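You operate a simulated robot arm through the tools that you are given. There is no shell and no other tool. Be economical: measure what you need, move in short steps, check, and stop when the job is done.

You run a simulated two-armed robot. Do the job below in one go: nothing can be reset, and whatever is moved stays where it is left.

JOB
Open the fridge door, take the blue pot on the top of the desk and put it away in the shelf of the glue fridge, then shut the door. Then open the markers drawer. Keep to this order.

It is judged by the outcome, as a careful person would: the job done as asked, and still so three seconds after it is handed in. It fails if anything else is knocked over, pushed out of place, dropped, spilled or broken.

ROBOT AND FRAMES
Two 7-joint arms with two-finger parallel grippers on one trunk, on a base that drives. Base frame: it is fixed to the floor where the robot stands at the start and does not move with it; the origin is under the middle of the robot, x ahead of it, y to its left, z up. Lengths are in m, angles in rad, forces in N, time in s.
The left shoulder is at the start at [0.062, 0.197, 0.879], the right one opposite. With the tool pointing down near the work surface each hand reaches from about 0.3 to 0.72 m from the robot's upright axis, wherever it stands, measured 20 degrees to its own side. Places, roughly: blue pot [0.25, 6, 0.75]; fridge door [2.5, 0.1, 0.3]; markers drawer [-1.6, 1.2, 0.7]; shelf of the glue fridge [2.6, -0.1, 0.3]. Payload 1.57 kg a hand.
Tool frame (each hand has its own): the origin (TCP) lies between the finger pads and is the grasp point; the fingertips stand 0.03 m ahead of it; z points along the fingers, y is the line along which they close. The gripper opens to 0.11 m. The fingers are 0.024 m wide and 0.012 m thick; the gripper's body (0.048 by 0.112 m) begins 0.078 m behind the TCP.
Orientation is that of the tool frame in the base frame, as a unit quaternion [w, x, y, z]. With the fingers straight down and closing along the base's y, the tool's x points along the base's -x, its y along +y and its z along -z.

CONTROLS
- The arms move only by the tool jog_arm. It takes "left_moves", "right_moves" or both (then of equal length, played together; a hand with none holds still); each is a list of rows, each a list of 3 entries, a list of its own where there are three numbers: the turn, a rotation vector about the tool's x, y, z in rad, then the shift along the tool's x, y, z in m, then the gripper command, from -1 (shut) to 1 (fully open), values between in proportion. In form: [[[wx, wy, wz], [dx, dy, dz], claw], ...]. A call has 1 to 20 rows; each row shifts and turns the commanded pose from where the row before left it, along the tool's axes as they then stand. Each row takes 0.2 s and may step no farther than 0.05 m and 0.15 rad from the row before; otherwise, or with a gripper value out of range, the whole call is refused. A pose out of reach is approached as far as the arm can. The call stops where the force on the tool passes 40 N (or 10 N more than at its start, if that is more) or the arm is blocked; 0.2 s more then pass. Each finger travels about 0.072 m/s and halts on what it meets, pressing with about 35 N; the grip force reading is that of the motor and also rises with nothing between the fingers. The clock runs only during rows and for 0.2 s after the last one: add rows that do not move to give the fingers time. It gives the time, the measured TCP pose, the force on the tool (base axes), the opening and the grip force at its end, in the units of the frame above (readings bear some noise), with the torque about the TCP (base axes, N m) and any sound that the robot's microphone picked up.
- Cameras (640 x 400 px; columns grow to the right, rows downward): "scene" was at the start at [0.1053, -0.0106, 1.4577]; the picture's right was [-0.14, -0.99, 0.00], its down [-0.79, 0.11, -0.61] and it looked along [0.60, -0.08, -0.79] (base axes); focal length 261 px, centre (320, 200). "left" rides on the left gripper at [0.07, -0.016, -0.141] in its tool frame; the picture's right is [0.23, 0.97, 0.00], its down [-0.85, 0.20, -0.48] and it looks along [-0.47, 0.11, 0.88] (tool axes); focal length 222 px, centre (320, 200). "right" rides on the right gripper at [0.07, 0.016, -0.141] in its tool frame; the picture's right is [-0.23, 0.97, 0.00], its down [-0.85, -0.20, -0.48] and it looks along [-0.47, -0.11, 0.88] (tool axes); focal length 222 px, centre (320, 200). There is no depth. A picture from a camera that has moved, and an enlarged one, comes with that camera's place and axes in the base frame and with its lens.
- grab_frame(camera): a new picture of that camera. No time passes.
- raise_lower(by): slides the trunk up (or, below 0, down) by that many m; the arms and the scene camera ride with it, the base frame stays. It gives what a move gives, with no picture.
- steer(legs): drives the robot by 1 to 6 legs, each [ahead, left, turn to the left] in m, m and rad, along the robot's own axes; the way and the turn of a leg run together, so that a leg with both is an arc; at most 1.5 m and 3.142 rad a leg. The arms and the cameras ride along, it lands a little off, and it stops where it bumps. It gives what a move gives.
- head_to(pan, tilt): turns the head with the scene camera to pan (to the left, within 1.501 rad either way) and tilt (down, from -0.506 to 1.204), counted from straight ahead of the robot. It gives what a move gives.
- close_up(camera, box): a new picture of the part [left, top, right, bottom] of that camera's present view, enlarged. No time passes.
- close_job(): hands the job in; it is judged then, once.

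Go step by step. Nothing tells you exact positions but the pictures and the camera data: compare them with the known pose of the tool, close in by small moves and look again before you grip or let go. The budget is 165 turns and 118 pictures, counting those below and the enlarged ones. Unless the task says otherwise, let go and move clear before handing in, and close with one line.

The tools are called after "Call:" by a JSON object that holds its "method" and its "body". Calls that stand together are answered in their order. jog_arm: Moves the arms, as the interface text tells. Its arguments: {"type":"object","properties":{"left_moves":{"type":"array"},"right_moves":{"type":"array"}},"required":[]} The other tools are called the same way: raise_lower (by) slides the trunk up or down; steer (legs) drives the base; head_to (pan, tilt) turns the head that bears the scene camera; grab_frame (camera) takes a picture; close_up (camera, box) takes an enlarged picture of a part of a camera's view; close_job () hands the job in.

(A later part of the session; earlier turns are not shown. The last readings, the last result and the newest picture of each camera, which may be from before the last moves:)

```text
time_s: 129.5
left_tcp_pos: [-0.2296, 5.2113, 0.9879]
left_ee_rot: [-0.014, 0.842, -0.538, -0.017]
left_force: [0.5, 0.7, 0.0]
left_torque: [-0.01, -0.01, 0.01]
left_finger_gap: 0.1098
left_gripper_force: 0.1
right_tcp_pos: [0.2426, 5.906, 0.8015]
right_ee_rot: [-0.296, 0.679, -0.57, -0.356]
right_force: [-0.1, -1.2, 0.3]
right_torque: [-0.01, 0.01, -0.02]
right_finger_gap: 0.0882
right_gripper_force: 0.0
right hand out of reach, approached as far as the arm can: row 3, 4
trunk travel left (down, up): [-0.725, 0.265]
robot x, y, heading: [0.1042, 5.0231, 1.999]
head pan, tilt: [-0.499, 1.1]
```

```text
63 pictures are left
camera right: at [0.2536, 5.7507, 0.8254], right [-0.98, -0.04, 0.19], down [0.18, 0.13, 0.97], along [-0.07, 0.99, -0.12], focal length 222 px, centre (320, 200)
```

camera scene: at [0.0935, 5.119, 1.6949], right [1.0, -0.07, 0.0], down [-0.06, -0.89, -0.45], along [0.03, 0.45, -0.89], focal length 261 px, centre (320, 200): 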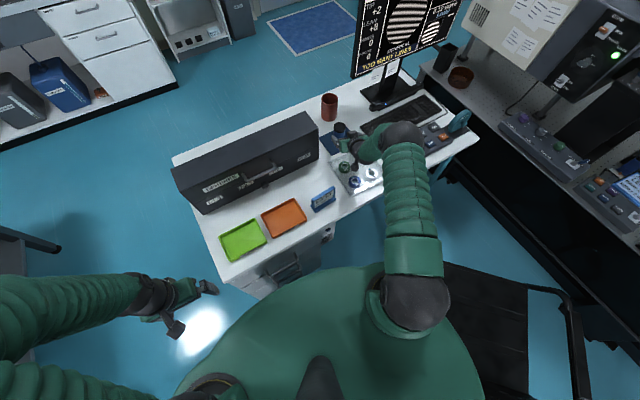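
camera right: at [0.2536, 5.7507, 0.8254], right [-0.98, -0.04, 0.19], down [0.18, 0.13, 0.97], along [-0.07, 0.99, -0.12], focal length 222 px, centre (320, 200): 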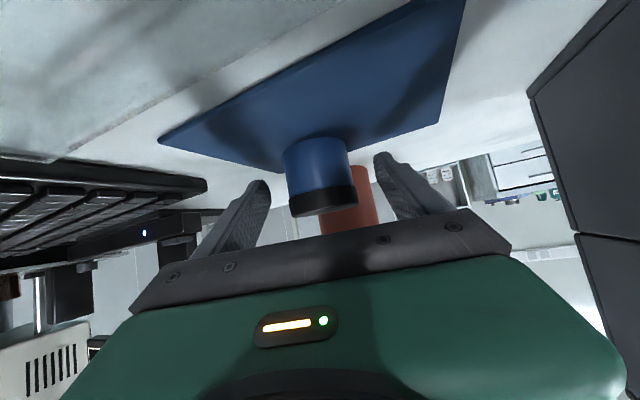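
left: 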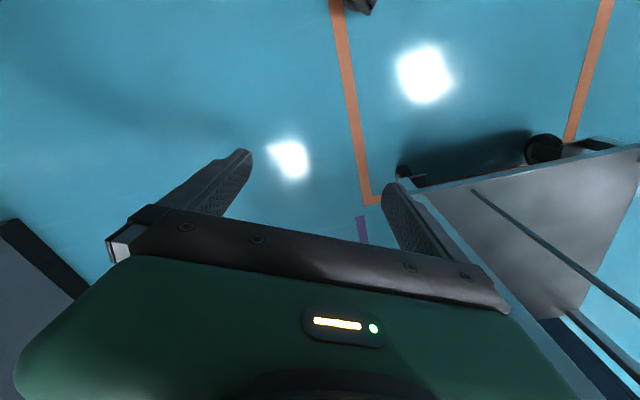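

The arm is at the end of its reach, so I use the base and trunk for the last 2–3 cm.

Call:
{"method": "steer", "body": {"legs": [[0.026, 0.0, 0.0]]}}

Call:
{"method": "raise_lower", "body": {"by": -0.018}}

Call:
{"method": "grab_frame", "body": {"camera": "right"}}

```text
time_s: 130.3
left_tcp_pos: [-0.2384, 5.23, 0.9881]
left_ee_rot: [-0.015, 0.842, -0.539, -0.019]
left_force: [1.0, -0.7, 0.4]
left_torque: [0.03, -0.02, -0.01]
left_finger_gap: 0.11
left_gripper_force: 0.0
right_tcp_pos: [0.2331, 5.9271, 0.8066]
right_ee_rot: [-0.296, 0.679, -0.569, -0.358]
right_force: [0.2, -0.1, 0.1]
right_torque: [0.01, -0.01, 0.04]
right_finger_gap: 0.0881
right_gripper_force: 0.1
trunk travel left (down, up): [-0.725, 0.265]
robot x, y, heading: [0.0929, 5.0527, 2.0]
head pan, tilt: [-0.499, 1.1]
```

```text
time_s: 131.0
left_tcp_pos: [-0.2414, 5.2319, 0.9696]
left_ee_rot: [-0.015, 0.842, -0.538, -0.018]
left_force: [-0.7, 0.2, -0.4]
left_torque: [-0.02, 0.0, 0.01]
left_finger_gap: 0.1099
left_gripper_force: 0.1
right_tcp_pos: [0.2324, 5.9324, 0.7896]
right_ee_rot: [-0.299, 0.679, -0.567, -0.358]
right_force: [-1.9, 7.7, 16.1]
right_torque: [0.62, -0.63, 0.48]
right_finger_gap: 0.0883
right_gripper_force: 0.5
trunk travel left (down, up): [-0.707, 0.283]
robot x, y, heading: [0.0932, 5.0514, 2.002]
head pan, tilt: [-0.499, 1.1]
```

```text
62 pictures are left
camera right: at [0.2431, 5.7753, 0.8127], right [-0.98, -0.05, 0.19], down [0.18, 0.12, 0.98], along [-0.07, 0.99, -0.11], focal length 222 px, centre (320, 200)
```

right: 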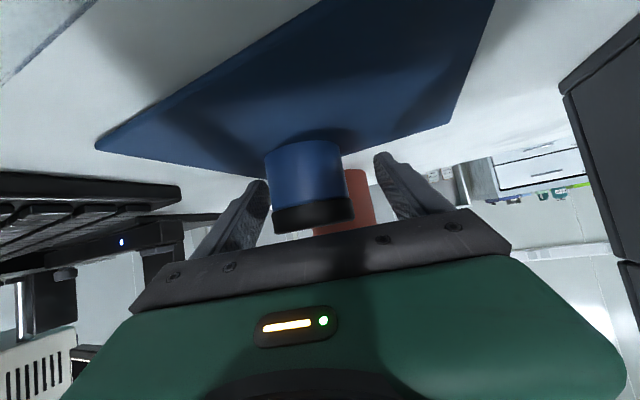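

The fingertips are lightly touching the pad; I lift 6 mm, centre, and close on the pot.

Call:
{"method": "raise_lower", "body": {"by": 0.006}}

Call:
{"method": "jog_arm", "body": {"right_moves": [[[0, 0, 0], [0, -0.005, 0], 0.6], [[0, 0, 0], [0, 0, 0], 0.2], [[0, 0, 0], [0, 0, 0], -0.1], [[0, 0, 0], [0, 0, 0], -1], [[0, 0, 0], [0, 0, 0], -1], [[0, 0, 0], [0, 0, 0], -1]]}}

Call:
{"method": "grab_frame", "body": {"camera": "right"}}

```text
time_s: 131.6
left_tcp_pos: [-0.241, 5.2326, 0.9751]
left_ee_rot: [-0.014, 0.842, -0.539, -0.018]
left_force: [0.4, 0.0, -0.6]
left_torque: [0.01, 0.03, -0.01]
left_finger_gap: 0.1101
left_gripper_force: 0.0
right_tcp_pos: [0.2323, 5.9298, 0.7915]
right_ee_rot: [-0.296, 0.679, -0.57, -0.355]
right_force: [-1.5, 8.0, 9.0]
right_torque: [0.47, -0.35, 0.36]
right_finger_gap: 0.088
right_gripper_force: 0.0
trunk travel left (down, up): [-0.713, 0.277]
robot x, y, heading: [0.0914, 5.0499, 2.0]
head pan, tilt: [-0.499, 1.1]
```

```text
time_s: 132.9
left_tcp_pos: [-0.2409, 5.2324, 0.9748]
left_ee_rot: [-0.014, 0.842, -0.539, -0.017]
left_force: [-0.6, 0.2, 0.0]
left_torque: [0.01, -0.01, -0.01]
left_finger_gap: 0.1102
left_gripper_force: 0.1
right_tcp_pos: [0.2352, 5.931, 0.7913]
right_ee_rot: [-0.295, 0.679, -0.57, -0.356]
right_force: [-1.4, -2.8, 7.2]
right_torque: [0.07, -0.18, -0.06]
right_finger_gap: 0.0528
right_gripper_force: 35.2
trunk travel left (down, up): [-0.713, 0.277]
robot x, y, heading: [0.0943, 5.0515, 1.999]
head pan, tilt: [-0.499, 1.1]
```

```text
61 pictures are left
camera right: at [0.247, 5.774, 0.8145], right [-0.98, -0.04, 0.19], down [0.18, 0.13, 0.97], along [-0.07, 0.99, -0.12], focal length 222 px, centre (320, 200)
```

right: 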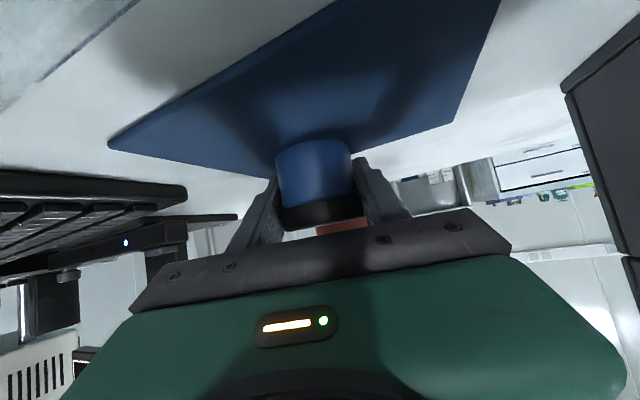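

I have the pot (0.053 m). I lift with the trunk and check.

Call:
{"method": "raise_lower", "body": {"by": 0.15}}

Call:
{"method": "grab_frame", "body": {"camera": "scene"}}

```text
time_s: 134.7
left_tcp_pos: [-0.2398, 5.2343, 1.125]
left_ee_rot: [-0.014, 0.842, -0.539, -0.017]
left_force: [0.4, -0.8, -0.1]
left_torque: [0.04, 0.02, 0.02]
left_finger_gap: 0.1101
left_gripper_force: 0.1
right_tcp_pos: [0.2381, 5.9334, 0.9391]
right_ee_rot: [-0.296, 0.679, -0.57, -0.355]
right_force: [0.0, 0.0, 0.0]
right_torque: [0.0, 0.02, 0.0]
right_finger_gap: 0.0527
right_gripper_force: 35.2
trunk travel left (down, up): [-0.863, 0.127]
robot x, y, heading: [0.0924, 5.051, 1.997]
head pan, tilt: [-0.499, 1.1]
```

```text
60 pictures are left
camera scene: at [0.0821, 5.1445, 1.8328], right [1.0, -0.07, 0.0], down [-0.06, -0.89, -0.45], along [0.03, 0.45, -0.89], focal length 261 px, centre (320, 200)
```

scene: 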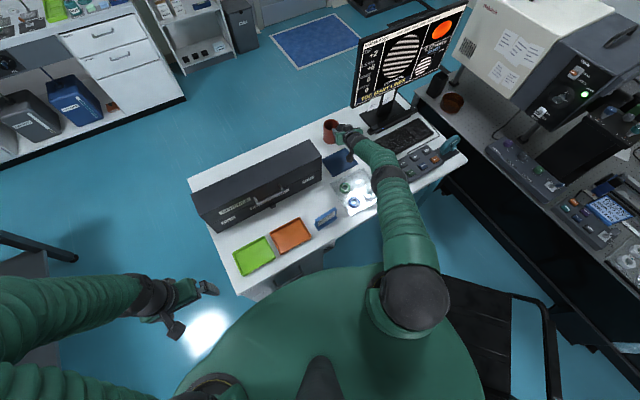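

Pot lifted, the pad is empty. I retract the arm toward the body, keeping the pot level, and then reverse out the way I came.

Call:
{"method": "jog_arm", "body": {"right_moves": [[[0, 0, 0], [0.015, 0.005, -0.0215], -1], [[0, 0, 0], [0.015, 0.005, -0.0215], -1], [[0, 0, 0], [0.015, 0.005, -0.0215], -1], [[0, 0, 0], [0.015, 0.005, -0.0215], -1], [[0, 0, 0], [0.015, 0.005, -0.0215], -1], [[0, 0, 0], [0.015, 0.005, -0.0215], -1], [[0, 0, 0], [0.015, 0.005, -0.0215], -1], [[0, 0, 0], [0.015, 0.005, -0.0215], -1], [[0, 0, 0], [0.015, 0.005, -0.0215], -1], [[0, 0, 0], [0.015, 0.005, -0.0215], -1], [[0, 0, 0], [0, 0, 0], -1]]}}

Call:
{"method": "steer", "body": {"legs": [[-0.2, 0.05, 0.0], [-0.2, 0.22, 0.0]]}}

Call:
{"method": "grab_frame", "body": {"camera": "right"}}

```text
time_s: 137.1
left_tcp_pos: [-0.2402, 5.234, 1.1247]
left_ee_rot: [-0.014, 0.842, -0.539, -0.018]
left_force: [-0.2, 0.0, -0.4]
left_torque: [0.03, 0.02, 0.01]
left_finger_gap: 0.11
left_gripper_force: 0.1
right_tcp_pos: [0.2369, 5.9329, 0.9402]
right_ee_rot: [-0.296, 0.679, -0.57, -0.355]
right_force: [-0.7, 0.4, -0.4]
right_torque: [-0.02, 0.04, -0.02]
right_finger_gap: 0.0529
right_gripper_force: 35.2
right hand out of reach, approached as far as the arm can: row 1, 2, 3, 4, 5, 6, 7, 8, 9, 10
trunk travel left (down, up): [-0.863, 0.127]
robot x, y, heading: [0.0919, 5.0487, 2.001]
head pan, tilt: [-0.499, 1.1]
```

```text
time_s: 140.3
left_tcp_pos: [-0.3102, 4.7649, 1.1268]
left_ee_rot: [-0.011, 0.842, -0.538, -0.021]
left_force: [-0.1, 0.3, -0.9]
left_torque: [-0.03, 0.05, -0.03]
left_finger_gap: 0.11
left_gripper_force: 0.1
right_tcp_pos: [0.1652, 5.4623, 0.9355]
right_ee_rot: [-0.292, 0.679, -0.572, -0.356]
right_force: [-0.6, -0.1, -1.4]
right_torque: [0.02, 0.02, -0.01]
right_finger_gap: 0.0526
right_gripper_force: 35.4
trunk travel left (down, up): [-0.863, 0.127]
robot x, y, heading: [0.0155, 4.5767, 2.002]
head pan, tilt: [-0.499, 1.1]
```

```text
59 pictures are left
camera right: at [0.1777, 5.3066, 0.9589], right [-0.98, -0.04, 0.2], down [0.19, 0.14, 0.97], along [-0.07, 0.99, -0.12], focal length 222 px, centre (320, 200)
```

right: 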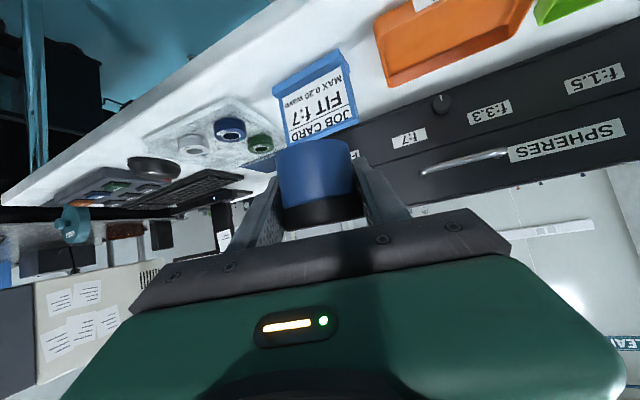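

The pot is held well. The elbow is straight, so I unlock it with a small pitch and sideways motion.

Call:
{"method": "jog_arm", "body": {"right_moves": [[[0, 0, 0], [0.0, 0.04, 0], -1], [[0, 0, 0], [0.0, 0.04, 0], -1], [[0, 0, 0], [0.0, 0.04, 0], -1], [[0, 0, 0], [0.01, 0.03, -0.02], -1], [[0, 0, 0], [0.01, 0.03, -0.02], -1], [[0, 0, 0], [0.015, 0.01, -0.0215], -1], [[0, 0, 0], [0.015, 0, -0.0215], -1], [[0, 0, 0], [0, 0, 0], -1]]}}

```text
time_s: 142.2
left_tcp_pos: [-0.3153, 4.7622, 1.1279]
left_ee_rot: [-0.014, 0.842, -0.539, -0.021]
left_force: [-0.2, 0.6, 0.0]
left_torque: [0.0, 0.02, 0.01]
left_finger_gap: 0.1102
left_gripper_force: 0.0
right_tcp_pos: [-0.0074, 5.3334, 0.9491]
right_ee_rot: [-0.295, 0.679, -0.57, -0.356]
right_force: [0.1, 0.2, -0.6]
right_torque: [0.02, 0.02, 0.02]
right_finger_gap: 0.0527
right_gripper_force: 35.3
trunk travel left (down, up): [-0.863, 0.127]
robot x, y, heading: [0.0156, 4.581, 1.999]
head pan, tilt: [-0.499, 1.1]
```

Freed. I retract further, raise for clearance, then turn right and drive back toward the fridge.

Call:
{"method": "jog_arm", "body": {"right_moves": [[[0, 0, 0], [0.017, 0, -0.0246], -1], [[0, 0, 0], [0.017, 0, -0.0246], -1], [[0, 0, 0], [0.017, 0, -0.0246], -1], [[0, 0, 0], [0.017, 0, -0.0246], -1], [[0, 0, 0], [0.017, 0, -0.0246], -1], [[0, 0, 0], [0, 0, 0], -1]]}}

Call:
{"method": "raise_lower", "body": {"by": 0.12}}

Call:
{"method": "steer", "body": {"legs": [[0.0, 0.0, -1.3], [0.0, 0.0, -1.24], [0.85, 0.0, 0.0]]}}

Call:
{"method": "head_to", "body": {"pan": -0.2, "tilt": 0.6}}

Call:
{"method": "grab_frame", "body": {"camera": "scene"}}

```text
time_s: 143.6
left_tcp_pos: [-0.3211, 4.7593, 1.1251]
left_ee_rot: [-0.016, 0.843, -0.538, -0.02]
left_force: [-0.4, -0.2, 0.0]
left_torque: [0.03, -0.01, 0.01]
left_finger_gap: 0.1098
left_gripper_force: 0.0
right_tcp_pos: [0.0145, 5.1806, 0.9478]
right_ee_rot: [-0.296, 0.68, -0.569, -0.356]
right_force: [0.2, 0.6, -0.5]
right_torque: [0.02, 0.03, 0.0]
right_finger_gap: 0.0528
right_gripper_force: 34.5
trunk travel left (down, up): [-0.863, 0.127]
robot x, y, heading: [0.0161, 4.5745, 2.001]
head pan, tilt: [-0.499, 1.1]
```

```text
time_s: 145.1
left_tcp_pos: [-0.3195, 4.7591, 1.2459]
left_ee_rot: [-0.016, 0.842, -0.538, -0.02]
left_force: [0.0, 0.4, -0.4]
left_torque: [0.0, -0.03, -0.04]
left_finger_gap: 0.1102
left_gripper_force: 0.1
right_tcp_pos: [0.0165, 5.1811, 1.0686]
right_ee_rot: [-0.296, 0.679, -0.569, -0.356]
right_force: [-0.1, 0.1, -0.7]
right_torque: [0.03, 0.03, 0.0]
right_finger_gap: 0.0528
right_gripper_force: 34.8
trunk travel left (down, up): [-0.983, 0.007]
robot x, y, heading: [0.0119, 4.575, 2.0]
head pan, tilt: [-0.499, 1.1]
```

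```text
time_s: 155.8
left_tcp_pos: [1.1532, 4.2281, 1.2466]
left_ee_rot: [0.024, 0.238, 0.971, -0.009]
left_force: [-0.1, 0.5, -0.2]
left_torque: [0.01, 0.02, 0.0]
left_finger_gap: 0.11
left_gripper_force: 0.1
right_tcp_pos: [1.1433, 3.6886, 1.0687]
right_ee_rot: [0.434, 0.32, 0.826, -0.166]
right_force: [-0.5, -0.3, -1.1]
right_torque: [0.0, -0.02, -0.01]
right_finger_gap: 0.0525
right_gripper_force: 34.9
trunk travel left (down, up): [-0.983, 0.007]
robot x, y, heading: [0.7791, 4.1707, -0.486]
head pan, tilt: [-0.499, 1.1]
```

```text
time_s: 156.7
left_tcp_pos: [1.1555, 4.2261, 1.2469]
left_ee_rot: [0.027, 0.238, 0.971, -0.01]
left_force: [-0.2, 0.8, 0.5]
left_torque: [0.02, 0.02, 0.0]
left_finger_gap: 0.11
left_gripper_force: 0.2
right_tcp_pos: [1.1432, 3.688, 1.0695]
right_ee_rot: [0.433, 0.32, 0.826, -0.166]
right_force: [-1.1, -0.5, -1.1]
right_torque: [0.0, 0.0, -0.02]
right_finger_gap: 0.0526
right_gripper_force: 35.4
trunk travel left (down, up): [-0.983, 0.007]
robot x, y, heading: [0.7776, 4.1697, -0.483]
head pan, tilt: [-0.201, 0.6]
```

```text
58 pictures are left
camera scene: at [0.8727, 4.0974, 1.9913], right [-0.63, -0.77, 0.0], down [-0.44, 0.36, -0.82], along [0.64, -0.52, -0.57], focal length 261 px, centre (320, 200)
```

scene: 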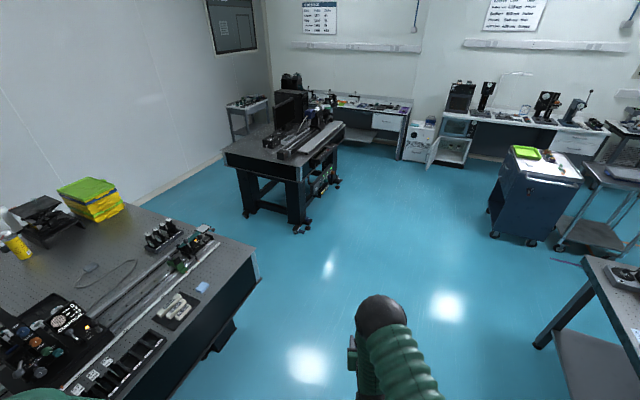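

Call:
{"method": "steer", "body": {"legs": [[0.0, 0.0, -0.65], [1.4, 0.0, 0.0], [1.4, 0.0, 0.0]]}}

Call:
{"method": "head_to", "body": {"pan": 0.0, "tilt": 0.6}}

Call:
{"method": "grab_frame", "body": {"camera": "scene"}}

```text
time_s: 172.1
left_tcp_pos: [2.2165, 1.4083, 1.247]
left_ee_rot: [0.023, 0.553, 0.832, -0.019]
left_force: [0.3, 0.2, -0.5]
left_torque: [0.0, 0.02, 0.01]
left_finger_gap: 0.1099
left_gripper_force: 0.1
right_tcp_pos: [1.8655, 1.0011, 1.0704]
right_ee_rot: [0.352, 0.582, 0.668, -0.304]
right_force: [0.4, 0.4, -1.2]
right_torque: [-0.01, -0.02, -0.02]
right_finger_gap: 0.0527
right_gripper_force: 35.3
trunk travel left (down, up): [-0.983, 0.007]
robot x, y, heading: [1.8854, 1.6019, -1.179]
head pan, tilt: [-0.201, 0.6]
```

```text
time_s: 172.8
left_tcp_pos: [2.2176, 1.4075, 1.25]
left_ee_rot: [0.027, 0.553, 0.832, -0.019]
left_force: [0.2, -0.3, 0.3]
left_torque: [-0.02, 0.01, 0.04]
left_finger_gap: 0.1102
left_gripper_force: 0.0
right_tcp_pos: [1.8647, 1.0027, 1.0702]
right_ee_rot: [0.35, 0.583, 0.667, -0.304]
right_force: [0.2, -0.2, -1.4]
right_torque: [0.02, 0.01, -0.01]
right_finger_gap: 0.0528
right_gripper_force: 35.3
trunk travel left (down, up): [-0.983, 0.007]
robot x, y, heading: [1.887, 1.6065, -1.177]
head pan, tilt: [0.0, 0.6]
```

```text
57 pictures are left
camera scene: at [1.9332, 1.4925, 1.9915], right [-0.92, -0.38, 0.0], down [-0.22, 0.52, -0.82], along [0.32, -0.76, -0.57], focal length 261 px, centre (320, 200)
```

scene: 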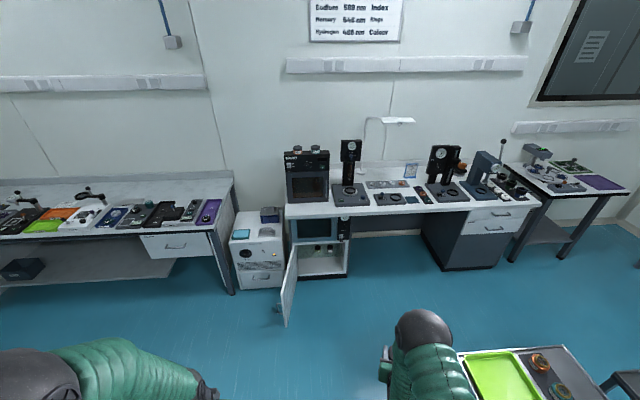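

I must keep clear of the dark cart at my right. I move forward-left, align with the fridge, and then lower.

Call:
{"method": "steer", "body": {"legs": [[0.2, 0.2, 0.087], [0.15, 0.0, 0.0]]}}

Call:
{"method": "head_to", "body": {"pan": 0.0, "tilt": 0.8}}

Call:
{"method": "grab_frame", "body": {"camera": "scene"}}

```text
time_s: 175.7
left_tcp_pos: [2.5597, 1.2157, 1.2499]
left_ee_rot: [0.026, 0.518, 0.855, -0.017]
left_force: [0.4, 1.1, -0.2]
left_torque: [-0.11, -0.07, 0.0]
left_finger_gap: 0.1098
left_gripper_force: 0.1
right_tcp_pos: [2.2447, 0.7784, 1.0716]
right_ee_rot: [0.367, 0.552, 0.691, -0.288]
right_force: [0.7, 0.4, -1.3]
right_torque: [0.02, 0.01, 0.02]
right_finger_gap: 0.0525
right_gripper_force: 34.5
trunk travel left (down, up): [-0.983, 0.007]
robot x, y, heading: [2.2234, 1.3771, -1.093]
head pan, tilt: [0.0, 0.6]
```

```text
time_s: 176.4
left_tcp_pos: [2.5674, 1.2139, 1.2487]
left_ee_rot: [0.026, 0.517, 0.855, -0.02]
left_force: [-1.2, 0.6, 0.5]
left_torque: [-0.05, -0.05, 0.01]
left_finger_gap: 0.1101
left_gripper_force: 0.0
right_tcp_pos: [2.2505, 0.7797, 1.0718]
right_ee_rot: [0.364, 0.552, 0.693, -0.289]
right_force: [-0.2, 0.2, -1.8]
right_torque: [0.03, 0.0, -0.03]
right_finger_gap: 0.0527
right_gripper_force: 34.6
trunk travel left (down, up): [-0.983, 0.007]
robot x, y, heading: [2.2231, 1.3787, -1.094]
head pan, tilt: [0.0, 0.799]
```

```text
56 pictures are left
camera scene: at [2.274, 1.2838, 1.975], right [-0.89, -0.46, 0.0], down [-0.33, 0.63, -0.7], along [0.32, -0.62, -0.72], focal length 261 px, centre (320, 200)
```

scene: 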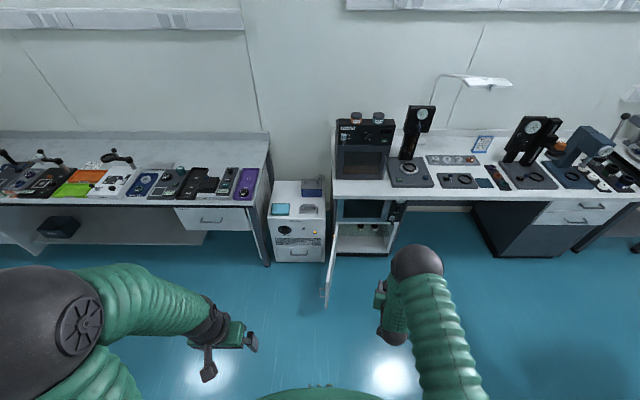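

Call:
{"method": "raise_lower", "body": {"by": -0.62}}

Call:
{"method": "grab_frame", "body": {"camera": "right"}}

Call:
{"method": "close_up", "body": {"camera": "scene", "box": [240, 90, 440, 215]}}

```text
refused: -0.62 is not a number from -0.4 to 0.4
```

```text
55 pictures are left
camera right: at [2.2317, 0.934, 1.0938], right [0.98, 0.09, 0.19], down [-0.18, -0.13, 0.98], along [0.12, -0.99, -0.11], focal length 222 px, centre (320, 200)
```

right: 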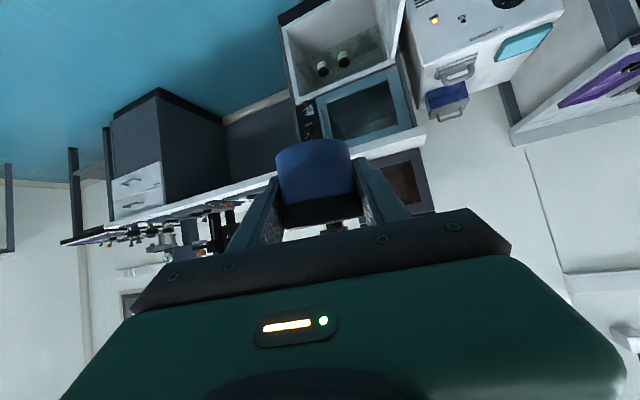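

```text
3.20 times, centred on (340, 152) of scene
camera zoom: at [2.274, 1.2838, 1.975], right [-0.89, -0.46, 0.0], down [-0.33, 0.63, -0.7], along [0.32, -0.62, -0.72], focal length 834 px, centre (256, 352)
```

zoom: 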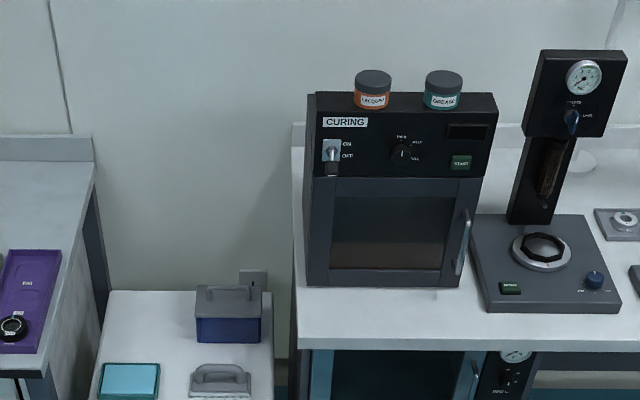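

Call:
{"method": "raise_lower", "body": {"by": -0.35}}

Call:
{"method": "raise_lower", "body": {"by": -0.25}}

Call:
{"method": "grab_frame", "body": {"camera": "right"}}

Call:
{"method": "grab_frame", "body": {"camera": "scene"}}

```text
time_s: 179.8
left_tcp_pos: [2.5667, 1.21, 0.8992]
left_ee_rot: [0.026, 0.518, 0.855, -0.018]
left_force: [0.0, -0.3, 0.1]
left_torque: [0.0, 0.06, 0.0]
left_finger_gap: 0.1099
left_gripper_force: 0.1
right_tcp_pos: [2.2495, 0.7758, 0.7189]
right_ee_rot: [0.364, 0.553, 0.692, -0.289]
right_force: [0.1, -0.7, -0.6]
right_torque: [-0.02, -0.02, -0.03]
right_finger_gap: 0.0527
right_gripper_force: 35.8
trunk travel left (down, up): [-0.633, 0.357]
robot x, y, heading: [2.224, 1.3797, -1.088]
head pan, tilt: [0.0, 0.799]
```

```text
time_s: 182.4
left_tcp_pos: [2.5669, 1.2099, 0.6482]
left_ee_rot: [0.024, 0.518, 0.855, -0.017]
left_force: [-0.9, 0.2, 0.6]
left_torque: [0.0, 0.0, 0.0]
left_finger_gap: 0.1101
left_gripper_force: 0.0
right_tcp_pos: [2.2496, 0.7758, 0.4699]
right_ee_rot: [0.364, 0.552, 0.693, -0.288]
right_force: [-0.4, -0.4, -0.7]
right_torque: [-0.04, 0.03, 0.01]
right_finger_gap: 0.0526
right_gripper_force: 34.6
trunk travel left (down, up): [-0.383, 0.607]
robot x, y, heading: [2.2217, 1.3778, -1.09]
head pan, tilt: [0.0, 0.799]
```

```text
53 pictures are left
camera right: at [2.2305, 0.9311, 0.4924], right [0.98, 0.09, 0.19], down [-0.18, -0.14, 0.97], along [0.12, -0.99, -0.12], focal length 222 px, centre (320, 200)
```

right: 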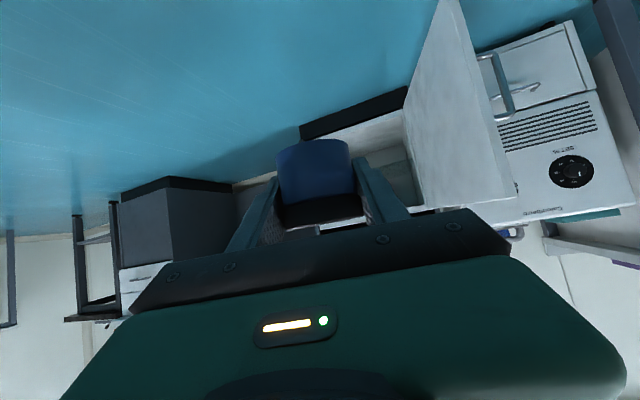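

```text
52 pictures are left
camera scene: at [2.2721, 1.278, 1.3746], right [-0.89, -0.46, 0.0], down [-0.33, 0.64, -0.7], along [0.32, -0.62, -0.72], focal length 261 px, centre (320, 200)
```

scene: 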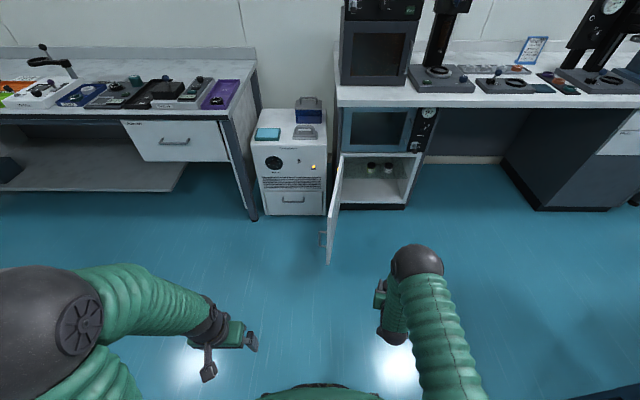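

Call:
{"method": "close_up", "body": {"camera": "scene", "box": [325, 140, 425, 210]}}

Call:
{"method": "raise_lower", "body": {"by": -0.15}}

Call:
{"method": "close_up", "body": {"camera": "scene", "box": [320, 110, 420, 180]}}

```text
5.71 times, centred on (375, 175) of scene
camera zoom: at [2.2721, 1.278, 1.3746], right [-0.89, -0.46, 0.0], down [-0.33, 0.64, -0.7], along [0.32, -0.62, -0.72], focal length 1490 px, centre (6, 343)
```

zoom: 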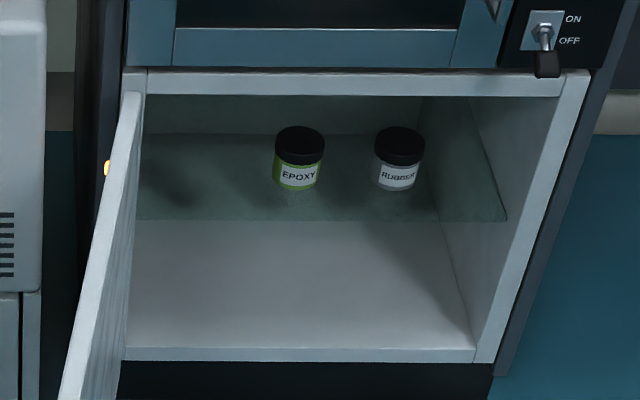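

```text
time_s: 184.2
left_tcp_pos: [2.5657, 1.2107, 0.4975]
left_ee_rot: [0.026, 0.518, 0.855, -0.017]
left_force: [0.4, -0.1, 0.0]
left_torque: [0.02, 0.01, -0.02]
left_finger_gap: 0.1099
left_gripper_force: 0.0
right_tcp_pos: [2.25, 0.7758, 0.3205]
right_ee_rot: [0.364, 0.552, 0.693, -0.288]
right_force: [0.4, -0.1, -0.1]
right_torque: [-0.01, 0.03, 0.0]
right_finger_gap: 0.0524
right_gripper_force: 35.2
trunk travel left (down, up): [-0.233, 0.757]
robot x, y, heading: [2.2199, 1.3781, -1.091]
head pan, tilt: [0.0, 0.799]
```

```text
5.71 times, centred on (370, 145) of scene
camera zoom: at [2.2719, 1.2784, 1.2246], right [-0.89, -0.46, 0.0], down [-0.33, 0.64, -0.7], along [0.32, -0.62, -0.72], focal length 1490 px, centre (34, 514)
```

zoom: 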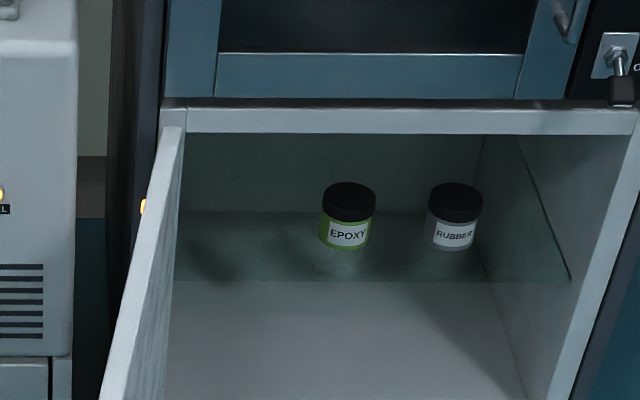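

The glass shelf is at z≈0.30 with free room left of the EPOXY vial, but the open door leaf would be in my body's way. I shift right and forward, then push the door wider with the left hand.

Call:
{"method": "steer", "body": {"legs": [[0.0, -0.3, 0.0], [0.22, 0.0, 0.0]]}}

Call:
{"method": "jog_arm", "body": {"left_moves": [[[0, 0, 0], [0, -0.03, 0.02], -1], [[0, 0, 0], [0, -0.03, 0.02], -1], [[0, 0, 0], [-0.01, -0.03, 0.02], -1], [[0, 0, 0], [-0.03, -0.01, 0.02], -1], [[0, 0, 0], [-0.04, 0, 0.02], -1], [[0, 0, 0], [-0.04, 0, 0.02], -1], [[0, 0, 0], [-0.04, 0, 0], -1], [[0, 0, 0], [0, 0, 0], -1]]}}

Call:
{"method": "grab_frame", "body": {"camera": "scene"}}

```text
time_s: 187.5
left_tcp_pos: [2.4005, 0.8767, 0.4976]
left_ee_rot: [0.026, 0.517, 0.856, -0.017]
left_force: [-0.5, -0.5, 0.7]
left_torque: [0.02, -0.01, -0.01]
left_finger_gap: 0.11
left_gripper_force: 0.1
right_tcp_pos: [2.0833, 0.442, 0.3195]
right_ee_rot: [0.364, 0.552, 0.693, -0.288]
right_force: [-0.4, 0.2, -1.0]
right_torque: [-0.02, 0.01, 0.03]
right_finger_gap: 0.0525
right_gripper_force: 34.5
trunk travel left (down, up): [-0.233, 0.757]
robot x, y, heading: [2.0538, 1.0436, -1.091]
head pan, tilt: [0.0, 0.799]
```

```text
time_s: 189.3
left_tcp_pos: [2.395, 0.6717, 0.3887]
left_ee_rot: [0.026, 0.517, 0.855, -0.017]
left_force: [0.2, -0.3, -0.1]
left_torque: [0.02, 0.02, -0.02]
left_finger_gap: 0.0
left_gripper_force: 21.0
left hand out of reach, approached as far as the arm can: row 1
right_tcp_pos: [2.0828, 0.4424, 0.3205]
right_ee_rot: [0.364, 0.553, 0.692, -0.288]
right_force: [-0.5, 0.5, -0.3]
right_torque: [0.0, 0.01, -0.02]
right_finger_gap: 0.0525
right_gripper_force: 34.8
trunk travel left (down, up): [-0.233, 0.757]
robot x, y, heading: [2.0546, 1.0448, -1.092]
head pan, tilt: [0.0, 0.799]
```

```text
49 pictures are left
camera scene: at [2.1056, 0.9432, 1.2245], right [-0.89, -0.46, 0.0], down [-0.33, 0.64, -0.7], along [0.32, -0.62, -0.72], focal length 261 px, centre (320, 200)
```

scene: 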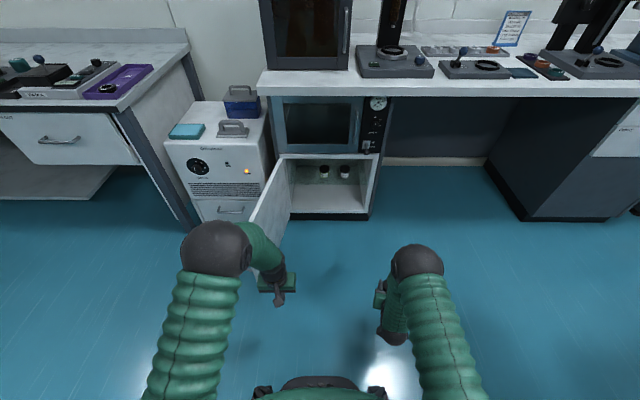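

Call:
{"method": "jog_arm", "body": {"left_moves": [[[0, 0, 0], [-0.035, -0.005, 0.002], -1], [[0, 0, 0], [-0.035, -0.005, 0.002], -1], [[0, 0, 0], [-0.035, 0, 0.002], -1], [[0, 0, 0], [-0.035, 0, 0.002], -1], [[0, 0, 0], [-0.035, 0, 0.002], -1], [[0, 0, 0], [-0.02, 0, 0.002], -1], [[0, 0, 0], [0, 0, 0], -1]]}}

Call:
{"method": "grab_frame", "body": {"camera": "scene"}}

```text
time_s: 190.9
left_tcp_pos: [2.4746, 0.4935, 0.3875]
left_ee_rot: [0.024, 0.517, 0.855, -0.017]
left_force: [0.7, -0.2, -0.4]
left_torque: [0.02, 0.01, 0.0]
left_finger_gap: 0.0003
left_gripper_force: 21.3
right_tcp_pos: [2.0837, 0.4421, 0.3203]
right_ee_rot: [0.364, 0.552, 0.693, -0.288]
right_force: [0.1, 0.0, -1.7]
right_torque: [-0.01, 0.02, -0.01]
right_finger_gap: 0.0527
right_gripper_force: 34.9
trunk travel left (down, up): [-0.233, 0.757]
robot x, y, heading: [2.0564, 1.0453, -1.094]
head pan, tilt: [0.0, 0.799]
```

```text
48 pictures are left
camera scene: at [2.1058, 0.9427, 1.2245], right [-0.89, -0.46, 0.0], down [-0.33, 0.64, -0.69], along [0.32, -0.62, -0.72], focal length 261 px, centre (320, 200)
```

scene: 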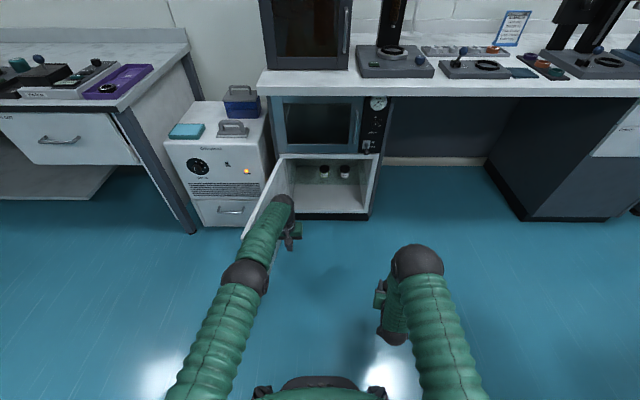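

Call:
{"method": "jog_arm", "body": {"left_moves": [[[0, 0, 0], [0, 0.03, 0], -1], [[0, 0, 0], [0, 0.03, 0], -1], [[0, 0, 0], [0, 0.03, 0], -1], [[0, 0, 0], [0, 0.03, 0], -1], [[0, 0, 0], [0, 0.03, 0], -1], [[0, 0, 0], [-0.005, 0.03, 0], -1], [[0, 0, 0], [-0.01, 0.03, 0], -1], [[0, 0, 0], [-0.01, 0.03, 0], -1], [[0, 0, 0], [0, 0, 0], -1]]}}

Call:
{"method": "grab_frame", "body": {"camera": "scene"}}

```text
time_s: 191.7
left_tcp_pos: [2.5295, 0.5235, 0.3875]
left_ee_rot: [0.021, 0.523, 0.852, -0.025]
left_force: [-5.1, 0.7, 3.6]
left_torque: [0.05, -0.81, 0.06]
left_finger_gap: 0.0001
left_gripper_force: 21.1
right_tcp_pos: [2.0819, 0.442, 0.3204]
right_ee_rot: [0.365, 0.553, 0.692, -0.288]
right_force: [-0.8, -0.5, -1.7]
right_torque: [0.0, 0.02, -0.01]
right_finger_gap: 0.0527
right_gripper_force: 34.6
trunk travel left (down, up): [-0.233, 0.757]
robot x, y, heading: [2.0558, 1.0466, -1.092]
head pan, tilt: [0.0, 0.799]
stopped in row 3 (left hand): the force on the tool passed its limit at 59 N (the readings are from after the stop); the commanded pose is now the measured one
```

```text
47 pictures are left
camera scene: at [2.1037, 0.9415, 1.2244], right [-0.89, -0.46, 0.0], down [-0.33, 0.64, -0.69], along [0.32, -0.62, -0.72], focal length 261 px, centre (320, 200)
```

scene: 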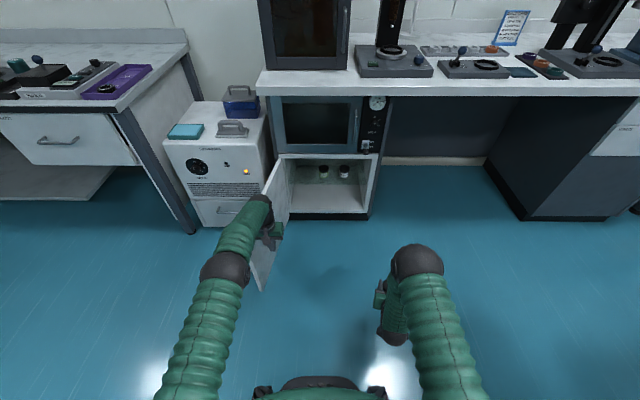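

Call:
{"method": "jog_arm", "body": {"left_moves": [[[0, 0, 0], [0, 0.01, 0], -1], [[0, 0, 0], [0, 0.01, 0], -1], [[0, 0, 0], [0, 0.01, 0], -1], [[0, 0, 0], [0, 0.01, 0], -1], [[0, 0, 0], [0, 0.01, 0], -1], [[0, 0, 0], [0, 0.01, 0], -1], [[0, 0, 0], [0, 0.01, 0], -1], [[0, 0, 0], [0, 0.01, 0], -1], [[0, 0, 0], [0, 0, 0], -1]]}}

Call:
{"method": "close_up", "body": {"camera": "scene", "box": [200, 140, 400, 300]}}

```text
time_s: 192.2
left_tcp_pos: [2.5296, 0.5233, 0.3904]
left_ee_rot: [0.017, 0.528, 0.849, -0.028]
left_force: [-10.0, -3.5, 2.3]
left_torque: [0.56, -1.3, -0.11]
left_finger_gap: 0.0
left_gripper_force: 21.6
right_tcp_pos: [2.0802, 0.4429, 0.3215]
right_ee_rot: [0.366, 0.553, 0.691, -0.29]
right_force: [0.5, -0.6, -0.6]
right_torque: [-0.02, -0.02, 0.03]
right_finger_gap: 0.0524
right_gripper_force: 34.8
trunk travel left (down, up): [-0.233, 0.757]
robot x, y, heading: [2.0561, 1.0448, -1.093]
head pan, tilt: [0.0, 0.799]
stopped in row 2 (left hand): the force on the tool passed its limit at 45 N (the readings are from after the stop); the commanded pose is now the measured one
```

```text
2.50 times, centred on (300, 220) of scene
camera zoom: at [2.103, 0.9421, 1.2246], right [-0.89, -0.46, 0.0], down [-0.33, 0.64, -0.7], along [0.32, -0.62, -0.72], focal length 652 px, centre (370, 150)
```

zoom: 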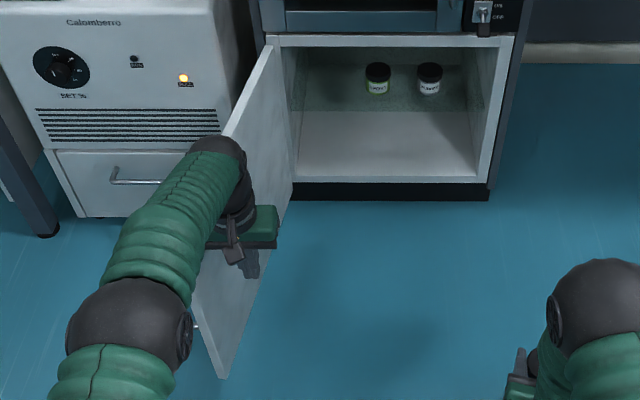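

The door is at its stop (~105°), so I leave it. I withdraw the left hand, then will approach from the right of the door leaf, slightly turned.

Call:
{"method": "jog_arm", "body": {"left_moves": [[[0, 0, 0], [0, -0.03, 0], -1], [[0, 0, 0], [0, -0.03, 0], -1], [[0, 0, 0], [0.02, -0.03, 0], -1], [[0, 0, 0], [0.03, -0.02, 0], -1], [[0, 0, 0], [0.03, 0, 0], -1], [[0, 0, 0], [0.04, 0, -0.01], -1], [[0, 0, 0], [0.04, 0, -0.02], -1], [[0, 0, 0], [0.04, 0, -0.03], -1], [[0, 0, 0], [0.04, 0, -0.03], -1], [[0, 0, 0], [0.04, 0, -0.04], -1], [[0, 0, 0], [0.04, 0.02, -0.04], -1], [[0, 0, 0], [0.04, 0.03, -0.04], -1], [[0, 0, 0], [0, 0.03, -0.04], -1], [[0, 0, 0], [0, 0.0, -0.04], -1], [[0, 0, 0], [0, 0, 0], -1]]}}

Call:
{"method": "grab_frame", "body": {"camera": "scene"}}

```text
refused: row 10 steps farther than a row can; nothing moved
```

```text
45 pictures are left
camera scene: at [2.103, 0.9421, 1.2246], right [-0.89, -0.46, 0.0], down [-0.33, 0.64, -0.7], along [0.32, -0.62, -0.72], focal length 261 px, centre (320, 200)
```

scene: 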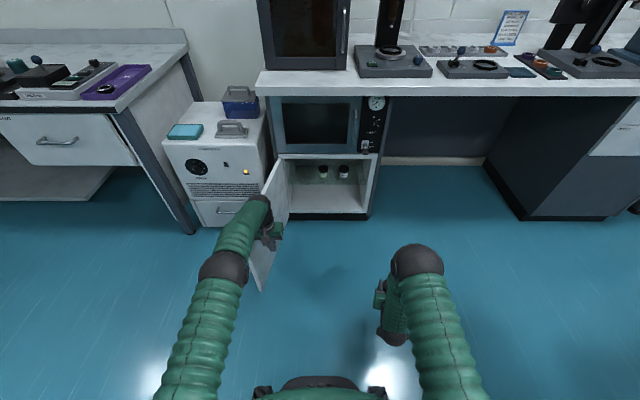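

Call:
{"method": "jog_arm", "body": {"left_moves": [[[0, 0, 0], [0, -0.03, 0], -1], [[0, 0, 0], [0, -0.03, 0], -1], [[0, 0, 0], [0.02, -0.03, 0], -1], [[0, 0, 0], [0.03, -0.02, 0], -1], [[0, 0, 0], [0.03, 0, 0], -1], [[0, 0, 0], [0.04, 0, -0.01], -1], [[0, 0, 0], [0.04, 0, -0.02], -1], [[0, 0, 0], [0.03, 0, -0.03], -1], [[0, 0, 0], [0.03, 0, -0.03], -1], [[0, 0, 0], [0.03, 0, -0.03], -1], [[0, 0, 0], [0.03, 0.02, -0.03], -1], [[0, 0, 0], [0.03, 0.02, -0.03], -1], [[0, 0, 0], [0.02, 0.02, -0.03], -1], [[0, 0, 0], [0, 0.02, -0.04], -1], [[0, 0, 0], [0, 0, -0.04], -1], [[0, 0, 0], [0, 0, 0], -1]]}}

```text
time_s: 195.6
left_tcp_pos: [2.3568, 0.8262, 0.6611]
left_ee_rot: [0.017, 0.526, 0.85, -0.029]
left_force: [-0.1, 0.2, -0.7]
left_torque: [0.0, 0.01, 0.01]
left_finger_gap: 0.0
left_gripper_force: 21.5
right_tcp_pos: [2.0806, 0.4425, 0.3221]
right_ee_rot: [0.366, 0.553, 0.691, -0.288]
right_force: [1.0, -0.8, -0.6]
right_torque: [0.02, -0.01, 0.02]
right_finger_gap: 0.0525
right_gripper_force: 34.4
trunk travel left (down, up): [-0.233, 0.757]
robot x, y, heading: [2.0571, 1.0443, -1.094]
head pan, tilt: [0.0, 0.799]
```

Call:
{"method": "raise_lower", "body": {"by": 0.035}}

Call:
{"method": "steer", "body": {"legs": [[0.43, -0.06, 0.0], [0.0, 0.0, 0.35]]}}

Call:
{"method": "head_to", "body": {"pan": -0.1, "tilt": 0.9}}

Call:
{"method": "grab_frame", "body": {"camera": "scene"}}

Call:
{"method": "grab_frame", "body": {"camera": "right"}}

```text
time_s: 196.3
left_tcp_pos: [2.3561, 0.8262, 0.6958]
left_ee_rot: [0.017, 0.526, 0.85, -0.028]
left_force: [-0.1, -0.3, -0.1]
left_torque: [0.03, 0.0, -0.02]
left_finger_gap: 0.0
left_gripper_force: 22.1
right_tcp_pos: [2.0796, 0.4427, 0.3578]
right_ee_rot: [0.365, 0.553, 0.691, -0.289]
right_force: [0.0, -0.4, -0.5]
right_torque: [0.0, 0.05, 0.0]
right_finger_gap: 0.0524
right_gripper_force: 34.5
trunk travel left (down, up): [-0.268, 0.722]
robot x, y, heading: [2.0561, 1.0456, -1.094]
head pan, tilt: [0.0, 0.799]
```

```text
time_s: 200.1
left_tcp_pos: [2.556, 0.5344, 0.6963]
left_ee_rot: [0.02, 0.372, 0.928, -0.024]
left_force: [-0.5, 0.0, 0.3]
left_torque: [0.0, -0.02, 0.03]
left_finger_gap: 0.0
left_gripper_force: 21.4
right_tcp_pos: [2.4265, 0.0802, 0.3581]
right_ee_rot: [0.41, 0.425, 0.775, -0.222]
right_force: [0.1, 0.0, -0.7]
right_torque: [0.01, 0.01, -0.01]
right_finger_gap: 0.0524
right_gripper_force: 35.2
trunk travel left (down, up): [-0.268, 0.722]
robot x, y, heading: [2.1969, 0.6346, -0.75]
head pan, tilt: [0.0, 0.799]
```

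```text
time_s: 200.7
left_tcp_pos: [2.5549, 0.5332, 0.6964]
left_ee_rot: [0.022, 0.371, 0.928, -0.025]
left_force: [-0.3, 0.2, 0.2]
left_torque: [-0.03, -0.02, 0.0]
left_finger_gap: 0.0
left_gripper_force: 21.1
right_tcp_pos: [2.4257, 0.0799, 0.3579]
right_ee_rot: [0.411, 0.425, 0.776, -0.222]
right_force: [0.7, 0.6, -0.5]
right_torque: [-0.04, 0.05, -0.04]
right_finger_gap: 0.0524
right_gripper_force: 35.2
trunk travel left (down, up): [-0.268, 0.722]
robot x, y, heading: [2.1987, 0.6374, -0.744]
head pan, tilt: [-0.099, 0.901]
```

```text
44 pictures are left
camera scene: at [2.2688, 0.5583, 1.2517], right [-0.75, -0.66, 0.0], down [-0.52, 0.59, -0.62], along [0.41, -0.46, -0.78], focal length 261 px, centre (320, 200)
```

scene: 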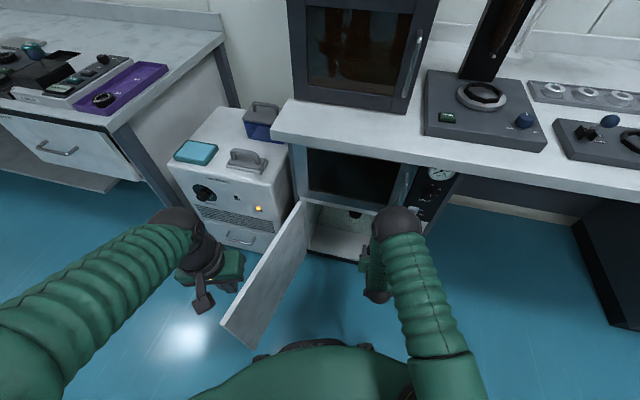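

```text
43 pictures are left
camera right: at [2.355, 0.22, 0.3797], right [0.89, 0.42, 0.19], down [-0.12, -0.18, 0.97], along [0.44, -0.89, -0.11], focal length 222 px, centre (320, 200)
```

right: 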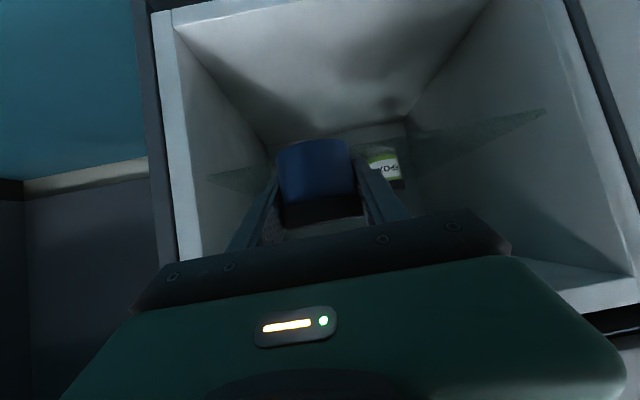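

Excellent view: the glass shelf's corners fit my estimate and EPOXY is right of my goal. I shift the pot left at this height, still in front of the shelf.

Call:
{"method": "jog_arm", "body": {"right_moves": [[[0, 0, 0], [0, 0.03, 0], -1], [[0, 0, 0], [0, 0.03, 0], -1], [[0, 0, 0], [0, 0.03, 0], -1], [[0, 0, 0], [0, 0.03, 0], -1], [[0, 0, 0], [0, 0.03, 0], -1], [[0, 0, 0], [0, 0.026, 0], -1], [[0, 0, 0], [0, 0, 0], -1]]}}

Call:
{"method": "grab_frame", "body": {"camera": "right"}}

Call:
{"method": "grab_frame", "body": {"camera": "scene"}}

```text
time_s: 202.3
left_tcp_pos: [2.5543, 0.5353, 0.6958]
left_ee_rot: [0.022, 0.371, 0.928, -0.024]
left_force: [0.0, 0.6, 0.6]
left_torque: [0.01, -0.01, 0.0]
left_finger_gap: 0.0001
left_gripper_force: 21.1
right_tcp_pos: [2.5732, 0.1752, 0.357]
right_ee_rot: [0.409, 0.426, 0.776, -0.222]
right_force: [-0.9, 0.2, -1.3]
right_torque: [-0.01, 0.0, 0.03]
right_finger_gap: 0.052
right_gripper_force: 35.2
trunk travel left (down, up): [-0.268, 0.722]
robot x, y, heading: [2.1986, 0.6367, -0.748]
head pan, tilt: [-0.099, 0.901]
```

```text
42 pictures are left
camera right: at [2.5025, 0.314, 0.3801], right [0.89, 0.42, 0.19], down [-0.12, -0.18, 0.97], along [0.44, -0.89, -0.11], focal length 222 px, centre (320, 200)
```

right: 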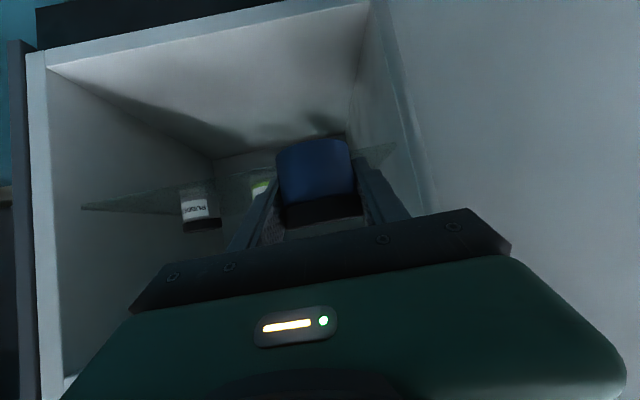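

```text
41 pictures are left
camera scene: at [2.2694, 0.5589, 1.2517], right [-0.75, -0.66, 0.0], down [-0.52, 0.59, -0.62], along [0.41, -0.46, -0.78], focal length 261 px, centre (320, 200)
```

scene: 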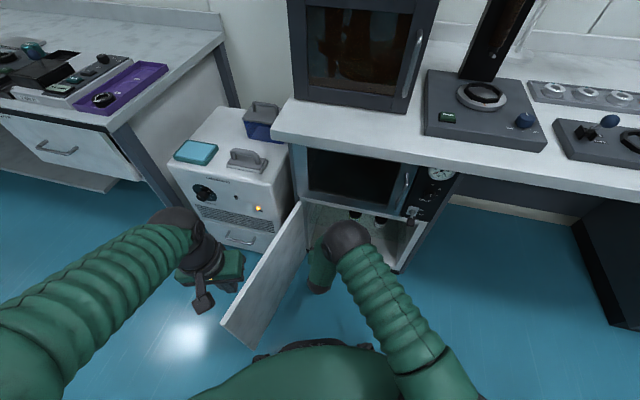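

Call:
{"method": "jog_arm", "body": {"right_moves": [[[0, 0, 0], [-0.0167, 0, 0.0243], -1], [[0, 0, 0], [-0.0167, 0, 0.0243], -1], [[0, 0, 0], [-0.0167, 0, 0.0243], -1], [[0, 0, 0], [-0.0167, 0, 0.0243], -1], [[0, 0, 0], [0, 0, 0], -1]]}}

Call:
{"method": "grab_frame", "body": {"camera": "right"}}

Call:
{"method": "close_up", "body": {"camera": "scene", "box": [270, 150, 470, 300]}}

```text
time_s: 203.5
left_tcp_pos: [2.5555, 0.5361, 0.6969]
left_ee_rot: [0.022, 0.371, 0.928, -0.025]
left_force: [0.0, 0.7, 0.3]
left_torque: [0.0, -0.03, -0.04]
left_finger_gap: 0.0001
left_gripper_force: 21.3
right_tcp_pos: [2.637, 0.0758, 0.3579]
right_ee_rot: [0.411, 0.424, 0.776, -0.222]
right_force: [-0.4, -0.5, -1.5]
right_torque: [-0.03, 0.01, -0.01]
right_finger_gap: 0.0524
right_gripper_force: 34.9
trunk travel left (down, up): [-0.268, 0.722]
robot x, y, heading: [2.1972, 0.6374, -0.748]
head pan, tilt: [-0.099, 0.901]
```

```text
40 pictures are left
camera right: at [2.5674, 0.2166, 0.3803], right [0.89, 0.42, 0.19], down [-0.12, -0.18, 0.98], along [0.44, -0.89, -0.11], focal length 222 px, centre (320, 200)
```

right: 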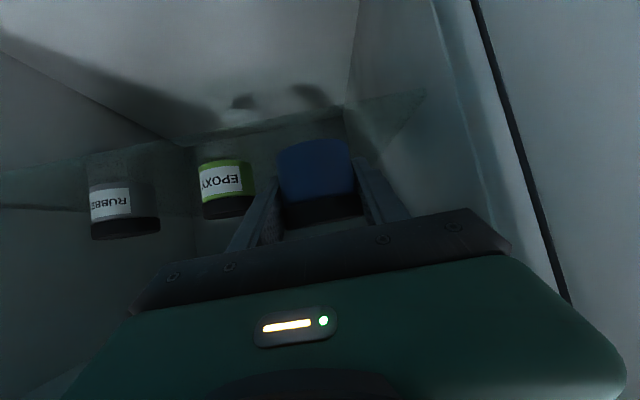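

```text
2.67 times, centred on (370, 225) of scene
camera zoom: at [2.2695, 0.5586, 1.2517], right [-0.75, -0.66, 0.0], down [-0.52, 0.59, -0.62], along [0.41, -0.46, -0.79], focal length 695 px, centre (187, 133)
```

zoom: 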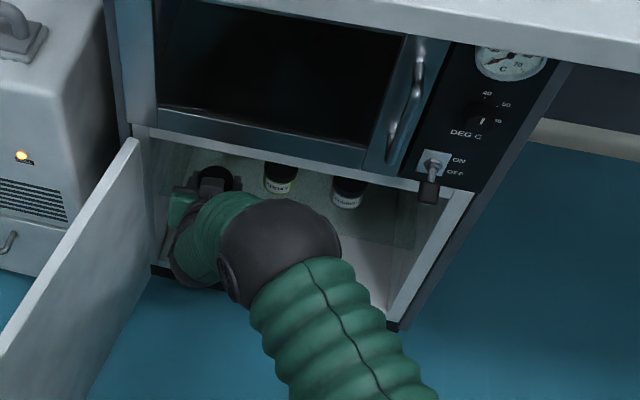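

Clear of EPOXY and the walls. I advance the last 6 cm and lower toward the glass.

Call:
{"method": "jog_arm", "body": {"right_moves": [[[0, 0, 0], [-0.0167, 0, 0.0243], -1], [[0, 0, 0], [-0.0167, 0, 0.0243], -1], [[0, 0, 0], [0.0082, 0, 0.0057], -1], [[0, 0, 0], [0.0082, 0, 0.0057], -1], [[0, 0, 0], [0, 0, 0], -1]]}}

Call:
{"method": "grab_frame", "body": {"camera": "right"}}

```text
time_s: 204.7
left_tcp_pos: [2.5552, 0.5348, 0.6968]
left_ee_rot: [0.023, 0.372, 0.928, -0.025]
left_force: [0.3, -0.2, 0.4]
left_torque: [0.0, 0.01, 0.01]
left_finger_gap: 0.0001
left_gripper_force: 21.7
right_tcp_pos: [2.6715, 0.0262, 0.338]
right_ee_rot: [0.411, 0.425, 0.775, -0.222]
right_force: [-0.8, 0.6, -0.3]
right_torque: [-0.03, -0.02, -0.01]
right_finger_gap: 0.0525
right_gripper_force: 35.1
trunk travel left (down, up): [-0.268, 0.722]
robot x, y, heading: [2.1943, 0.6396, -0.749]
head pan, tilt: [-0.099, 0.901]
```

```text
38 pictures are left
camera right: at [2.5994, 0.1668, 0.3604], right [0.89, 0.42, 0.19], down [-0.12, -0.18, 0.98], along [0.44, -0.89, -0.11], focal length 222 px, centre (320, 200)
```

right: 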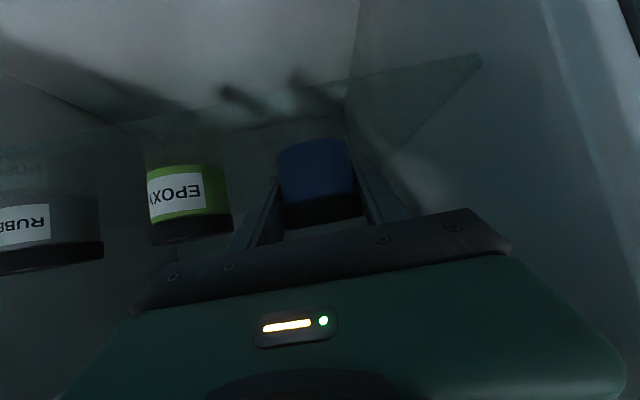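

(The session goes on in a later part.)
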